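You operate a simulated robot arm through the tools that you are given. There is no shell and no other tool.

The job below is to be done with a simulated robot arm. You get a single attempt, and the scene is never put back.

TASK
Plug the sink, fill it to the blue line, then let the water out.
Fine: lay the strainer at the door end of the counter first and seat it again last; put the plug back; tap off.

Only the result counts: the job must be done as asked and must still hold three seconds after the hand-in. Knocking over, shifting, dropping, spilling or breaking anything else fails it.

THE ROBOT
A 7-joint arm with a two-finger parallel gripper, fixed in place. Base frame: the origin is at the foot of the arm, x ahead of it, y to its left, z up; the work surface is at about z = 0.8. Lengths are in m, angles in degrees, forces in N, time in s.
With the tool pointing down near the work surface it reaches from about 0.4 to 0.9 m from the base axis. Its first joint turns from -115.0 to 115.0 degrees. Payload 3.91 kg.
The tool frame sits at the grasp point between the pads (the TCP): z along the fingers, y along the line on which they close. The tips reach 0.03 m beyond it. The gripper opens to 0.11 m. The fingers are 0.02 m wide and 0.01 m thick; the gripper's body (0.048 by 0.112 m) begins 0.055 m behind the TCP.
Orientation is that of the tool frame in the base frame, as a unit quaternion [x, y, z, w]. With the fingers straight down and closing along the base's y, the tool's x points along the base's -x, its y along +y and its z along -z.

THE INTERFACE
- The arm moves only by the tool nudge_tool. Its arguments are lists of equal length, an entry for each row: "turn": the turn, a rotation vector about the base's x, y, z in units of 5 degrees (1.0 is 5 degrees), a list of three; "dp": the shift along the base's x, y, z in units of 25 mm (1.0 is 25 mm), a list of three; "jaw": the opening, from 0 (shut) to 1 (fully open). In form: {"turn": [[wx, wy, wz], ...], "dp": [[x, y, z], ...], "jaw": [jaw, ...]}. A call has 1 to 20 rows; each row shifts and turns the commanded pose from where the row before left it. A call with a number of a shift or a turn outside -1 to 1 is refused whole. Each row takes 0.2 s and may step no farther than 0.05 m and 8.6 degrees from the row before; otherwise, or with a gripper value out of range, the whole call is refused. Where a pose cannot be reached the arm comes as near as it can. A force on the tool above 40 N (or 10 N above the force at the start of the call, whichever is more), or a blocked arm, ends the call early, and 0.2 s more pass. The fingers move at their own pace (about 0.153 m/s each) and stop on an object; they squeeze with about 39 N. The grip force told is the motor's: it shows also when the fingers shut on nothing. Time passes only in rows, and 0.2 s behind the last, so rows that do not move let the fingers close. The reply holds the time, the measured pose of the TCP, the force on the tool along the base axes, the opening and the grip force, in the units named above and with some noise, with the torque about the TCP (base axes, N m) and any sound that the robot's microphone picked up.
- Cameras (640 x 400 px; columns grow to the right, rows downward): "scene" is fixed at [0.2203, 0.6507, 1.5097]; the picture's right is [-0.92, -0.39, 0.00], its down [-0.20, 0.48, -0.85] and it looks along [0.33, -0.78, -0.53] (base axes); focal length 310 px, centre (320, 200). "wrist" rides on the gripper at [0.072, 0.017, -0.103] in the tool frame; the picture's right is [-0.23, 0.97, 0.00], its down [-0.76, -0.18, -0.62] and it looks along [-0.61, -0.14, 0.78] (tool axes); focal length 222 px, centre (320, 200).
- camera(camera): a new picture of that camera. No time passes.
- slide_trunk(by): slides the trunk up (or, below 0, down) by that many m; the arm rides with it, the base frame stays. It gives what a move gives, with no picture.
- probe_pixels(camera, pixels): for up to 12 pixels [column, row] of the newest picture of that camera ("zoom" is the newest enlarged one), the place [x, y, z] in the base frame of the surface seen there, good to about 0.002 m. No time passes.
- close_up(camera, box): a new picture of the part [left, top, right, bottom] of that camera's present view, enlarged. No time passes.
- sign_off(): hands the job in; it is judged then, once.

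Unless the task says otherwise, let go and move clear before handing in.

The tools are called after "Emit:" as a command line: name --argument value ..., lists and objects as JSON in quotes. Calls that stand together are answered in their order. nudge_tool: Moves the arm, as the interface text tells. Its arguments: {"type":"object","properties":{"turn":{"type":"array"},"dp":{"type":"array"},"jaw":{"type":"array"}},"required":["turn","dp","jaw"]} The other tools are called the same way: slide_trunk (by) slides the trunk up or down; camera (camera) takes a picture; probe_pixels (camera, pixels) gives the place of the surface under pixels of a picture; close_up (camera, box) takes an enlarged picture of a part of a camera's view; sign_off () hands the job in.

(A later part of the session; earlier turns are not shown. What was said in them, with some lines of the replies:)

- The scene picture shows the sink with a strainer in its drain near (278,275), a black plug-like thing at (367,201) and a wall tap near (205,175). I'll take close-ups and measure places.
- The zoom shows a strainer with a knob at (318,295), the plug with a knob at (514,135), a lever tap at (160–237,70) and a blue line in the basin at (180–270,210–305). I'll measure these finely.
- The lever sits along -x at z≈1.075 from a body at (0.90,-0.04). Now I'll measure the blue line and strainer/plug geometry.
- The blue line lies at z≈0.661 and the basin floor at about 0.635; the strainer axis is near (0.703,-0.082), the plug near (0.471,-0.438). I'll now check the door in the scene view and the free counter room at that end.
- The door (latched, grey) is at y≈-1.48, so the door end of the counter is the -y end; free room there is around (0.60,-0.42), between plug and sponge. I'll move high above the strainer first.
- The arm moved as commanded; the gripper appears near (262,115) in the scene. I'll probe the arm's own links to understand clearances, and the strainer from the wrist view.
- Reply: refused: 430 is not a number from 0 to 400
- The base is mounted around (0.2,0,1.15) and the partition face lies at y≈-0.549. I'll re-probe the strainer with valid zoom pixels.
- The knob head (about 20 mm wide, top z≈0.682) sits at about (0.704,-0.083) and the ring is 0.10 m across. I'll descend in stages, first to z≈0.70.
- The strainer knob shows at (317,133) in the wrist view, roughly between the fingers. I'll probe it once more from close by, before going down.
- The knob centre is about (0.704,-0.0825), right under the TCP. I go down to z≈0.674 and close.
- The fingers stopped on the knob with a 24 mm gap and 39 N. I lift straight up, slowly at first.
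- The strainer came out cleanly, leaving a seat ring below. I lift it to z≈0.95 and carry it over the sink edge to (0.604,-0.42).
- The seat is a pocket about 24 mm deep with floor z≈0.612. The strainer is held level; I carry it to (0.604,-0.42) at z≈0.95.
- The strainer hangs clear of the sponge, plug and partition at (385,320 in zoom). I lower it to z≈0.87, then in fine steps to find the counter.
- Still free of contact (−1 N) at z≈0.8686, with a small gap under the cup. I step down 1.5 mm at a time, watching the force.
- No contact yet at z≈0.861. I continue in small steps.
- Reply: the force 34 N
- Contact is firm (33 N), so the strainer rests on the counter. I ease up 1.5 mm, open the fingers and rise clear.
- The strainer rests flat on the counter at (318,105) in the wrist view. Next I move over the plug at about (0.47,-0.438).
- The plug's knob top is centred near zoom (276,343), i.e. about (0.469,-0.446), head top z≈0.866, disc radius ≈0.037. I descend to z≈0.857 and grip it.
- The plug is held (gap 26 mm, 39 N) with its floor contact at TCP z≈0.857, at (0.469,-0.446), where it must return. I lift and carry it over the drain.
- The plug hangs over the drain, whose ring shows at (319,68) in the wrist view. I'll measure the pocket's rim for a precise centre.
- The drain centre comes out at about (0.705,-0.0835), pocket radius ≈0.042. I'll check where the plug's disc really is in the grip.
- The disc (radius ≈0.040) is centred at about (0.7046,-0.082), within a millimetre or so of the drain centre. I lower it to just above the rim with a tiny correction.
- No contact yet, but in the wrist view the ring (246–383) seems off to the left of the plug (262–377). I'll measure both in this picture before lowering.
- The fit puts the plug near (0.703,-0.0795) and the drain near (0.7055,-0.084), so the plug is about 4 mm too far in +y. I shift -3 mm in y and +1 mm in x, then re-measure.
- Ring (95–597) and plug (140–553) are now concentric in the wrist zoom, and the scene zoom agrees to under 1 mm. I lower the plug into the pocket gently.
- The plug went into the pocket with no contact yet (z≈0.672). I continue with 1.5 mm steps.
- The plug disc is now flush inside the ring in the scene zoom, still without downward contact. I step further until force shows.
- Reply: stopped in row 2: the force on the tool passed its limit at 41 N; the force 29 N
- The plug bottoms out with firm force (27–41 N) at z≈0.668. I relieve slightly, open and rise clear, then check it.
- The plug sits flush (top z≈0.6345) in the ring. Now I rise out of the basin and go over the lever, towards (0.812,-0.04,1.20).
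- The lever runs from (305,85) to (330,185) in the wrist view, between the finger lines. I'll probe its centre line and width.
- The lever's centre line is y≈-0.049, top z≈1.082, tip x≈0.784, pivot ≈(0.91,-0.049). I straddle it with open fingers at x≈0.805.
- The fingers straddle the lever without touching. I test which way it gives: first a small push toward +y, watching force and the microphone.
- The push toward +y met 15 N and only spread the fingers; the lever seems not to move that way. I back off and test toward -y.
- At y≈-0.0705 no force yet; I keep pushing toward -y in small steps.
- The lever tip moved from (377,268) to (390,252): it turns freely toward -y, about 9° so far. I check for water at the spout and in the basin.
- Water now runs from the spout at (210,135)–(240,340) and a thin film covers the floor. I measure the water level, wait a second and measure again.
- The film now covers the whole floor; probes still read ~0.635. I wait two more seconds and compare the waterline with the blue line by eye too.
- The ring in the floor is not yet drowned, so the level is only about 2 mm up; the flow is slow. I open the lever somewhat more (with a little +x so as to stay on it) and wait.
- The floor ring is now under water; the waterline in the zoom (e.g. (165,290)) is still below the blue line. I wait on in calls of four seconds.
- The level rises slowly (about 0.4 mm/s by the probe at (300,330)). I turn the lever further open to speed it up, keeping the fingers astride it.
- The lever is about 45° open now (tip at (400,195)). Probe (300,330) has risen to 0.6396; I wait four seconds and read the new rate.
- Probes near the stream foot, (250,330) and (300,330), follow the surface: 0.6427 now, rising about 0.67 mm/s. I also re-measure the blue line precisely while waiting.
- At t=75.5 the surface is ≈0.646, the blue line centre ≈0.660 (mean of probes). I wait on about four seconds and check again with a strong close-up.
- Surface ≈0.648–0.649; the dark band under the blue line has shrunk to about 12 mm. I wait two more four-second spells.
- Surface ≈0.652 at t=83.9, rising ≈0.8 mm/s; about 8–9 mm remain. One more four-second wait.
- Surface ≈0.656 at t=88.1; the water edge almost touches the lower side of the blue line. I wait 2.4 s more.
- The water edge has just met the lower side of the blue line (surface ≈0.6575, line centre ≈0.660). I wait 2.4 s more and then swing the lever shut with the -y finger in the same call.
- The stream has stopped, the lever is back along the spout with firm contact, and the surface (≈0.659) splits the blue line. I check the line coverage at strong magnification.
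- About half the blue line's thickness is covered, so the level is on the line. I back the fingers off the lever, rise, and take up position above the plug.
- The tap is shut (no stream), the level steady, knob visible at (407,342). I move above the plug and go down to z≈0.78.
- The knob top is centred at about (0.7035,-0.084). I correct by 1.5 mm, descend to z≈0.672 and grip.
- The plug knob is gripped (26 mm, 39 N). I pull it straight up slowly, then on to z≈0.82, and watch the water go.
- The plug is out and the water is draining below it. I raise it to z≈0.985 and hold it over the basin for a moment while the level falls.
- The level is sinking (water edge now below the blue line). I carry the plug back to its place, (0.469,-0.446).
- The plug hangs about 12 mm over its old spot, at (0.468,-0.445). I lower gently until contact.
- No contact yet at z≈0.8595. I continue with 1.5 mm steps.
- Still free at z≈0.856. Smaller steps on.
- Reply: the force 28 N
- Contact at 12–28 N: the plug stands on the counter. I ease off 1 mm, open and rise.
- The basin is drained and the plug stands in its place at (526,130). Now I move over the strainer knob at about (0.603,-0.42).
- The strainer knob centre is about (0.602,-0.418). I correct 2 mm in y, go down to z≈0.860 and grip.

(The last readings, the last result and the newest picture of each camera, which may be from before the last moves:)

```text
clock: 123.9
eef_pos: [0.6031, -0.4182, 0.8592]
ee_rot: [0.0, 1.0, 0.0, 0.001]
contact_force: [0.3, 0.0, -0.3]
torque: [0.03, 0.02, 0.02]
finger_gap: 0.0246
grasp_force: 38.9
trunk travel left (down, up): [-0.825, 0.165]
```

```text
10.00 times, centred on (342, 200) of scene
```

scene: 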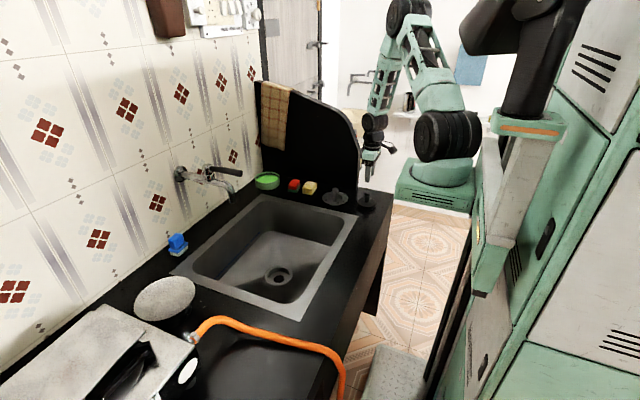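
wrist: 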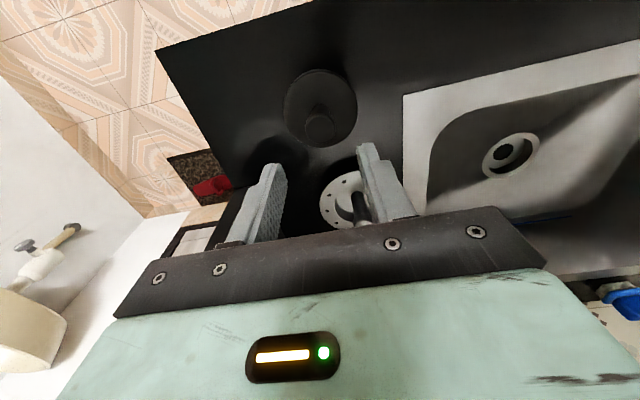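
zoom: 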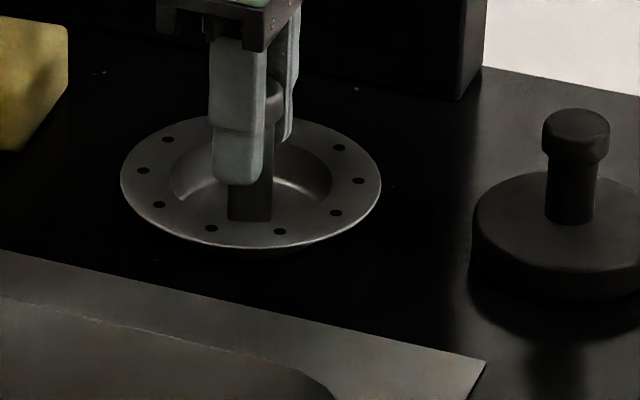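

The strainer is gripped (24.6 mm, 39 N); the plug beside it is in its place. I lift and carry the strainer over the drain.

Emit:
nudge_tool --turn '[[0, 0, 0], [0, 0, 0], [0, 0, 0], [0, 0, 0], [0, 0, 0], [0, 0, 0]]' --dp '[[0, 0, 0.4], [0, 0, 0.8], [0, 0, 0.95], [0, 0, 0.95], [0, 0, 0.95], [0, 0, 0.15]]' --jaw '[0, 0, 0, 0, 0, 0]'

Emit:
nudge_tool --turn '[[0, 0, 0], [0, 0, 0], [0, 0, 0], [0, 0, 0], [0, 0, 0], [0, 0, 0], [0, 0, 0], [0, 0, 0], [0, 0, 0], [0, 0, 0], [0, 0, 0], [0, 0, 0], [0, 0, 0], [0, 0, 0], [0, 0, 0]]' --dp '[[0.293, 0.957, 0], [0.293, 0.957, 0], [0.293, 0.957, 0], [0.293, 0.957, 0], [0.293, 0.957, 0], [0.293, 0.957, 0], [0.293, 0.957, 0], [0.293, 0.957, 0], [0.293, 0.957, 0], [0.293, 0.957, 0], [0.293, 0.957, 0], [0.293, 0.957, 0], [0.293, 0.957, 0], [0.293, 0.957, 0], [0, 0, 0]]' --jaw '[0, 0, 0, 0, 0, 0, 0, 0, 0, 0, 0, 0, 0, 0, 0]'

Emit:
nudge_tool --turn '[[0, 0, 0], [0, 0, 0], [0, 0, 0], [0, 0, 0], [0, 0, 0], [0, 0, 0], [0, 0, 0], [0, 0, 0], [0, 0, 0], [0, 0, 0], [0, 0, 0]]' --dp '[[0, 0, -0.95], [0, 0, -0.95], [0, 0, -0.95], [0, 0, -0.95], [0, 0, -0.95], [0, 0, -0.95], [0, 0, -0.95], [0, 0, -0.95], [0, 0, -0.95], [0, 0, -0.95], [0, 0, 0]]' --jaw '[0, 0, 0, 0, 0, 0, 0, 0, 0, 0, 0]'

Emit:
camera --camera "wrist"

Emit:
close_up --camera "scene" --box '[248, 240, 312, 280]'

```text
clock: 125.3
eef_pos: [0.6026, -0.4184, 0.9642]
ee_rot: [0.0, 1.0, 0.0, 0.001]
contact_force: [0.3, 0.0, -1.3]
torque: [-0.02, -0.04, 0.02]
finger_gap: 0.0247
grasp_force: 39.3
trunk travel left (down, up): [-0.825, 0.165]
```

```text
clock: 128.5
eef_pos: [0.7034, -0.0827, 0.9632]
ee_rot: [0.001, 1.0, 0.001, 0.0]
contact_force: [-0.5, 0.4, -1.9]
torque: [0.0, 0.0, -0.01]
finger_gap: 0.0249
grasp_force: 39.1
trunk travel left (down, up): [-0.825, 0.165]
```

```text
clock: 130.9
eef_pos: [0.706, -0.0846, 0.7264]
ee_rot: [0.001, 1.0, 0.0, 0.001]
contact_force: [0.5, -0.9, -0.8]
torque: [0.01, 0.02, 0.01]
finger_gap: 0.0247
grasp_force: 38.9
trunk travel left (down, up): [-0.825, 0.165]
```

```text
taken
```

wrist: 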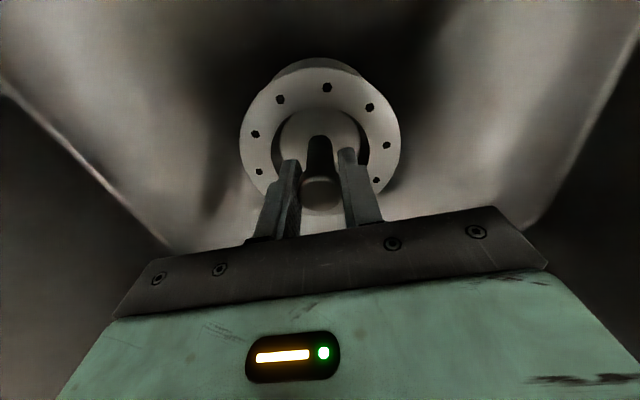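

```text
10.00 times, centred on (280, 260) of scene
```

zoom: 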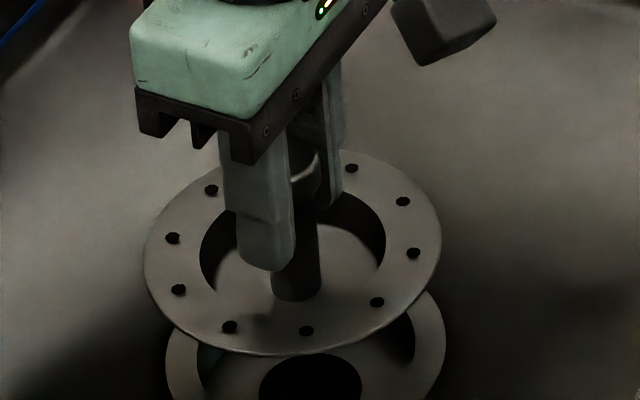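

The strainer hangs 50 mm above its seat; in the scene zoom its centre (293) versus the ring (305) is within about 1 mm after perspective. I check the wrist view enlarged.

Emit:
close_up --camera "wrist" --box '[224, 50, 416, 170]'

Emit:
nudge_tool --turn '[[0, 0, 0], [0, 0, 0]]' --dp '[[0, 0, -0.5], [0, 0, -0.3]]' --jaw '[0, 0]'

Emit:
close_up --camera "wrist" --box '[224, 50, 416, 170]'

Emit:
close_up --camera "scene" --box '[248, 250, 312, 290]'

```text
3.33 times, centred on (320, 110) of wrist
```

zoom: 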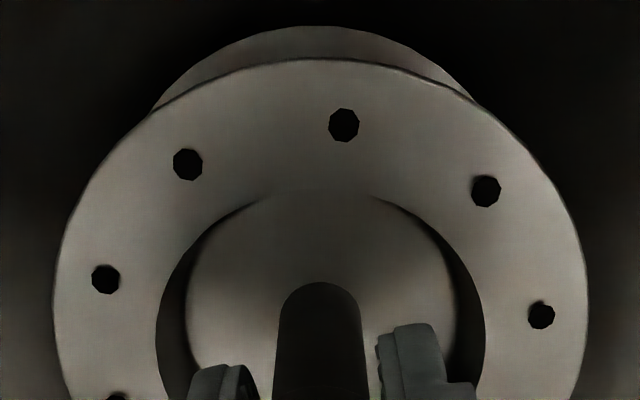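

```text
clock: 131.5
eef_pos: [0.7042, -0.0843, 0.7079]
ee_rot: [0.0, 1.0, 0.001, 0.001]
contact_force: [0.0, 0.0, 0.1]
torque: [0.03, 0.02, -0.02]
finger_gap: 0.0245
grasp_force: 39.5
trunk travel left (down, up): [-0.825, 0.165]
```

```text
3.33 times, centred on (320, 110) of wrist
```

zoom: 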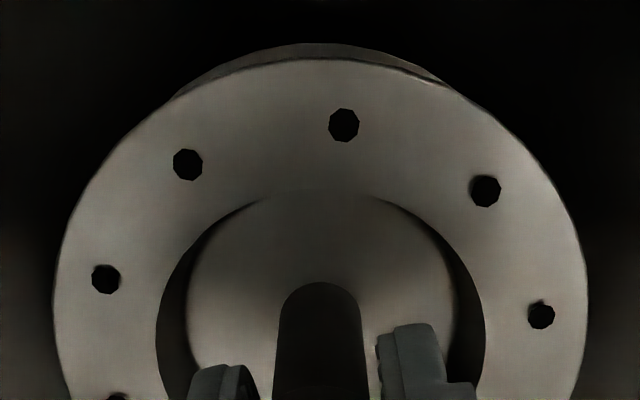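

```text
10.00 times, centred on (280, 270) of scene
```

zoom: 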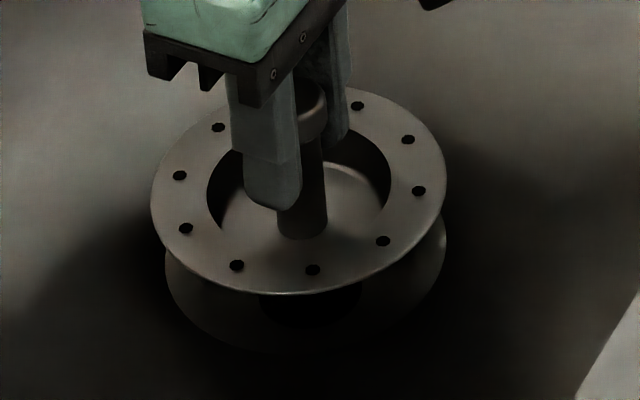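

The wrist zoom suggests the strainer is ~1.5 mm too far in +y; scene zoom says x is right. I shift -1.5 mm in y and lower toward the seat.

Emit:
nudge_tool --turn '[[0, 0, 0], [0, 0, 0], [0, 0, 0], [0, 0, 0], [0, 0, 0], [0, 0, 0], [0, 0, 0]]' --dp '[[0, -0.06, 0], [0, 0, -0.2], [0, 0, -0.2], [0, 0, -0.16], [0, 0, -0.16], [0, 0, -0.16], [0, 0, 0]]' --jaw '[0, 0, 0, 0, 0, 0, 0]'

Emit:
close_up --camera "scene" --box '[248, 250, 312, 290]'

```text
clock: 133.1
eef_pos: [0.7044, -0.0851, 0.6849]
ee_rot: [0.0, 1.0, 0.001, 0.001]
contact_force: [0.9, -0.5, -0.2]
torque: [0.04, 0.01, 0.0]
finger_gap: 0.0248
grasp_force: 39.2
trunk travel left (down, up): [-0.825, 0.165]
```

```text
10.00 times, centred on (280, 270) of scene
```

zoom: 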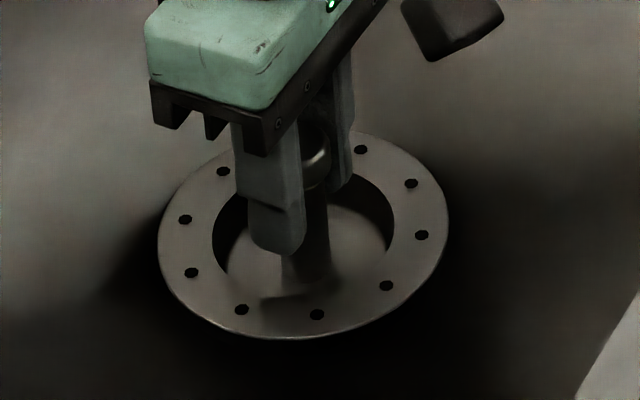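

The flange now covers the ring evenly and there is no contact at z≈0.685. I step on down until it bears on the seat.

Emit:
nudge_tool --turn '[[0, 0, 0], [0, 0, 0], [0, 0, 0]]' --dp '[[0, 0, -0.1], [0, 0, -0.1], [0, 0, 0]]' --jaw '[0, 0, 0]'

Emit:
nudge_tool --turn '[[0, 0, 0], [0, 0, 0]]' --dp '[[0, 0, -0.06], [0, 0, 0]]' --jaw '[0, 0]'

Emit:
nudge_tool --turn '[[0, 0, 0], [0, 0, 0]]' --dp '[[0, 0, -0.06], [0, 0, 0]]' --jaw '[0, 0]'

```text
clock: 133.9
eef_pos: [0.7052, -0.085, 0.6806]
ee_rot: [0.0, 1.0, 0.0, 0.001]
contact_force: [-1.4, -0.5, -0.5]
torque: [0.02, 0.0, 0.01]
finger_gap: 0.0246
grasp_force: 38.9
trunk travel left (down, up): [-0.825, 0.165]
```

```text
clock: 134.5
eef_pos: [0.7048, -0.0841, 0.6792]
ee_rot: [0.0, 1.0, 0.0, 0.001]
contact_force: [-0.3, -0.1, -0.8]
torque: [-0.01, 0.0, 0.02]
finger_gap: 0.0247
grasp_force: 39.2
trunk travel left (down, up): [-0.825, 0.165]
```

```text
clock: 135.1
eef_pos: [0.7057, -0.0838, 0.6773]
ee_rot: [0.0, 1.0, 0.001, 0.001]
contact_force: [-0.1, 0.4, -0.4]
torque: [-0.02, -0.02, 0.01]
finger_gap: 0.0248
grasp_force: 39.4
trunk travel left (down, up): [-0.825, 0.165]
```

No contact yet at z≈0.677; I go on in 1.5 mm steps.

Emit:
nudge_tool --turn '[[0, 0, 0], [0, 0, 0]]' --dp '[[0, 0, -0.06], [0, 0, 0]]' --jaw '[0, 0]'

Emit:
nudge_tool --turn '[[0, 0, 0], [0, 0, 0]]' --dp '[[0, 0, -0.06], [0, 0, 0]]' --jaw '[0, 0]'

```text
clock: 135.7
eef_pos: [0.7046, -0.0848, 0.6754]
ee_rot: [0.0, 1.0, 0.0, 0.001]
contact_force: [-0.3, -0.9, -0.6]
torque: [0.04, -0.01, -0.01]
finger_gap: 0.0248
grasp_force: 39.2
trunk travel left (down, up): [-0.825, 0.165]
```

```text
clock: 136.3
eef_pos: [0.7049, -0.0843, 0.6743]
ee_rot: [0.0, 1.0, 0.001, 0.001]
contact_force: [-3.5, 1.4, 13.9]
torque: [-0.19, 0.58, 0.01]
finger_gap: 0.0249
grasp_force: 39.4
trunk travel left (down, up): [-0.825, 0.165]
```

Contact (14 N) comes at z≈0.6743, the same height at which it was originally gripped, so it is on its seat. One more small press to settle it.

Emit:
nudge_tool --turn '[[0, 0, 0], [0, 0, 0]]' --dp '[[0, 0, -0.04], [0, 0, 0]]' --jaw '[0, 0]'

Emit:
close_up --camera "scene" --box '[248, 250, 312, 290]'

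Emit:
close_up --camera "wrist" --box '[224, 50, 416, 170]'

```text
clock: 136.9
eef_pos: [0.7056, -0.0826, 0.6762]
ee_rot: [0.001, 1.0, 0.0, 0.001]
contact_force: [-9.5, -1.4, 29.3]
torque: [-0.21, 0.42, -0.02]
finger_gap: 0.0248
grasp_force: 39.1
trunk travel left (down, up): [-0.825, 0.165]
```

```text
10.00 times, centred on (280, 270) of scene
```

zoom: 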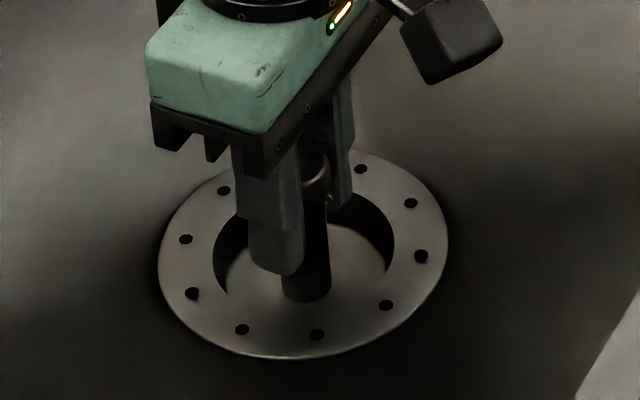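

```text
3.33 times, centred on (320, 110) of wrist
```

zoom: 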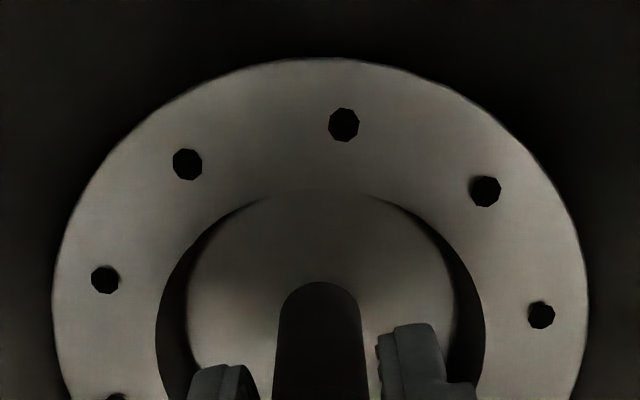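

The flange spans scene columns 263.8–292.8, exactly as in the first picture (264–293). I ease off, open and rise clear.

Emit:
nudge_tool --turn '[[0, 0, 0], [0, 0, 0], [0, 0, 0], [0, 0, 0], [0, 0, 0], [0, 0, 0], [0, 0, 0], [0, 0, 0], [0, 0, 0], [0, 0, 0]]' --dp '[[0, 0, 0.05], [0, 0, 0], [0, 0, 0], [0, 0, 0], [0, 0, 0.3], [0, 0, 0.8], [0, 0, 1], [0, 0, 1], [0, 0, 1], [0, 0, 1]]' --jaw '[0, 0, 0.45, 0.45, 0.45, 0.45, 0.45, 0.45, 0.45, 0.45]'

Emit:
close_up --camera "scene" --box '[246, 245, 310, 285]'

Emit:
probe_pixels --camera "zoom" --pixels '[[320, 240], [320, 220], [322, 300], [200, 300], [440, 300], [320, 380], [300, 215], [380, 230], [230, 370], [420, 350]]'

Emit:
camera --camera "wrist"

```text
clock: 139.1
eef_pos: [0.7033, -0.0847, 0.8033]
ee_rot: [0.0, 1.0, 0.0, 0.0]
contact_force: [0.1, 0.7, -0.2]
torque: [0.04, 0.01, 0.03]
finger_gap: 0.0494
grasp_force: 0.1
trunk travel left (down, up): [-0.825, 0.165]
```

```text
10.00 times, centred on (278, 265) of scene
```

zoom: 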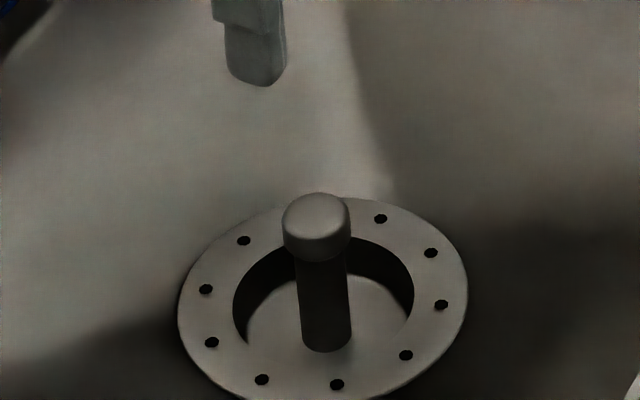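

```text
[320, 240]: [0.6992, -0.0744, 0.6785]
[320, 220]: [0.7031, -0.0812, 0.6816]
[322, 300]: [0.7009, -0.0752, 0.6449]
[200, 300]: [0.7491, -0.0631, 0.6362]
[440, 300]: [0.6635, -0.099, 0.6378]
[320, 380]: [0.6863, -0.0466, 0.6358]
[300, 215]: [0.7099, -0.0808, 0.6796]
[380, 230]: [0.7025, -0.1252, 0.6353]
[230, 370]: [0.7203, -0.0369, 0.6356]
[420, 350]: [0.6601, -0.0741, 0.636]
```

```text
taken
```

wrist: 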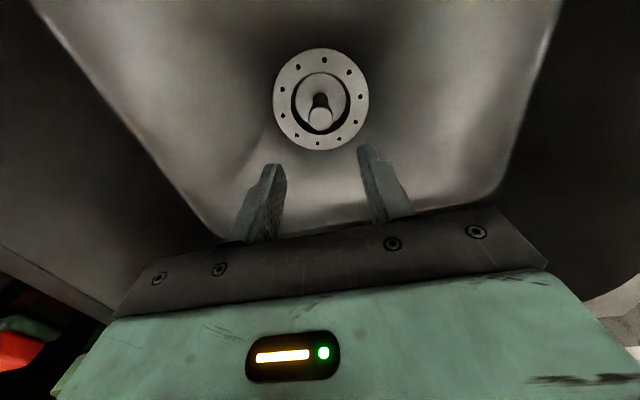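

The strainer is seated level just as at the start (same pixels, knob top 0.6816). I raise the arm clear of the sink and back away, then take a last look.

Emit:
nudge_tool --turn '[[0, 0, 0], [0, 0, 0], [0, 0, 0], [0, 0, 0], [0, 0, 0], [0, 0, 0], [0, 0, 0], [0, 0, 0], [0, 0, 0], [0, 0, 0], [0, 0, 0], [0, 0, 0], [0, 0, 0], [0, 0, 0], [0, 0, 0], [0, 0, 0], [0, 0, 0], [0, 0, 0]]' --dp '[[0, 0, 1], [0, 0, 1], [0, 0, 1], [0, 0, 1], [0, 0, 1], [0, 0, 1], [0, 0, 1], [0, 0, 1], [0, 0, 1], [0, 0, 1], [0, 0, 1], [0, 0, 1], [0, 0, 1], [0, 0, 1], [0, 0, 1], [0, 0, 1], [0, 0, 1], [0, 0, 1]]' --jaw '[0.45, 0.45, 0.45, 0.45, 0.45, 0.45, 0.45, 0.45, 0.45, 0.45, 0.45, 0.45, 0.45, 0.45, 0.45, 0.45, 0.45, 0.45]'

Emit:
nudge_tool --turn '[[0, 0, 0], [0, 0, 0], [0, 0, 0], [0, 0, 0], [0, 0, 0], [0, 0, 0], [0, 0, 0], [0, 0, 0], [0, 0, 0], [0, 0, 0], [0, 0, 0]]' --dp '[[-0.95, -0.9, 0], [-0.95, -0.9, 0], [-0.95, -0.9, 0], [-0.95, -0.9, 0], [-0.95, -0.9, 0], [-0.95, -0.9, 0], [-0.95, -0.9, 0], [-0.95, -0.9, 0], [-0.95, -0.9, 0], [-0.95, -0.9, 0], [0, 0, 0]]' --jaw '[0.45, 0.45, 0.45, 0.45, 0.45, 0.45, 0.45, 0.45, 0.45, 0.45, 0.45]'

Emit:
camera --camera "scene"

Emit:
close_up --camera "scene" --box '[160, 140, 400, 320]'

Emit:
close_up --camera "scene" --box '[320, 160, 400, 210]'

Emit:
close_up --camera "scene" --box '[165, 150, 261, 210]'

```text
clock: 142.9
eef_pos: [0.7049, -0.0862, 1.2528]
ee_rot: [0.0, 1.0, 0.0, 0.001]
contact_force: [1.0, 0.8, 0.5]
torque: [0.01, 0.02, 0.03]
finger_gap: 0.0496
grasp_force: 0.0
trunk travel left (down, up): [-0.825, 0.165]
```

```text
clock: 145.3
eef_pos: [0.4688, -0.3114, 1.2485]
ee_rot: [0.0, 1.0, 0.0, 0.0]
contact_force: [0.1, -0.3, 0.4]
torque: [0.01, 0.01, -0.02]
finger_gap: 0.0494
grasp_force: 0.1
trunk travel left (down, up): [-0.825, 0.165]
```

```text
taken
```

scene: 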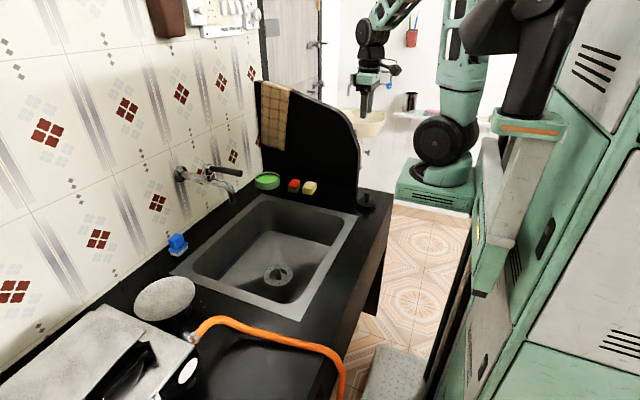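

```text
2.22 times, centred on (280, 230) of scene
```

zoom: 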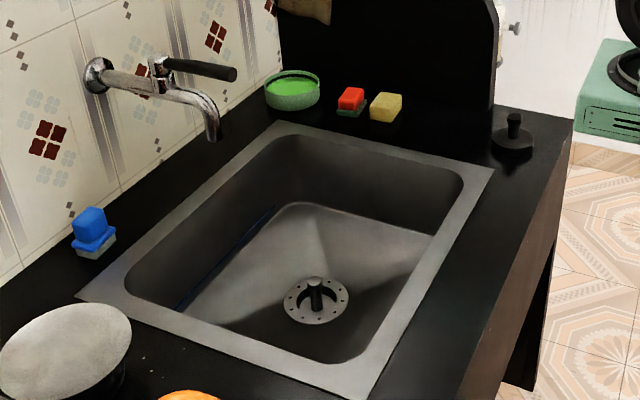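

```text
8.00 times, centred on (360, 185) of scene
```

zoom: 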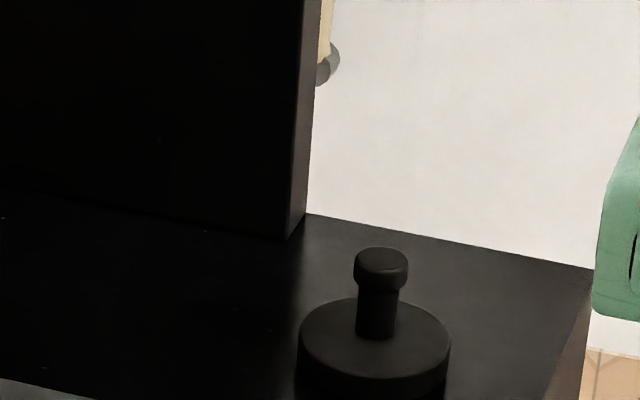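

```text
6.67 times, centred on (213, 180) of scene
```

zoom: 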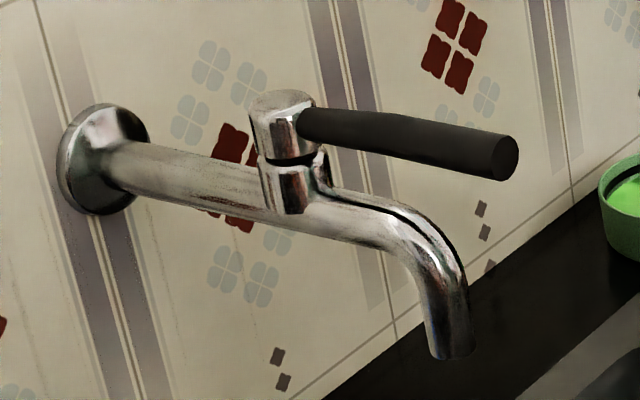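

The last pictures show the basin empty, the strainer seated at (317,300) and the plug back within a couple of millimetres of its place at (513,135). The lever is shut exactly as at the start, nothing else has moved, and the arm is clear, so I hand in.

Emit:
sign_off

```text
The job is handed in.
```

The sink was plugged, filled to the blue line and drained, and I've handed the job in. No verdict came back with the hand-in, so this is what my last pictures and readings showed.

- **Strainer:** I laid it flat at the door end of the counter before anything else. I seated it again last, and it sits where it was at the start.
- **Fill:** I shut the tap with the water at about z = 0.659. The line's centre is about 0.660, and the surface covered roughly half the line's thickness.
- **Drain:** the basin was empty by the time the plug was back on the counter.
- **Plug:** it is back on the counter about 3 mm from where it started, by my pixel estimate.
- **Tap:** the lever is shut in its original position, with no water running.

The counter items I could see looked unmoved in the last picture, and the arm was raised clear before hand-in.
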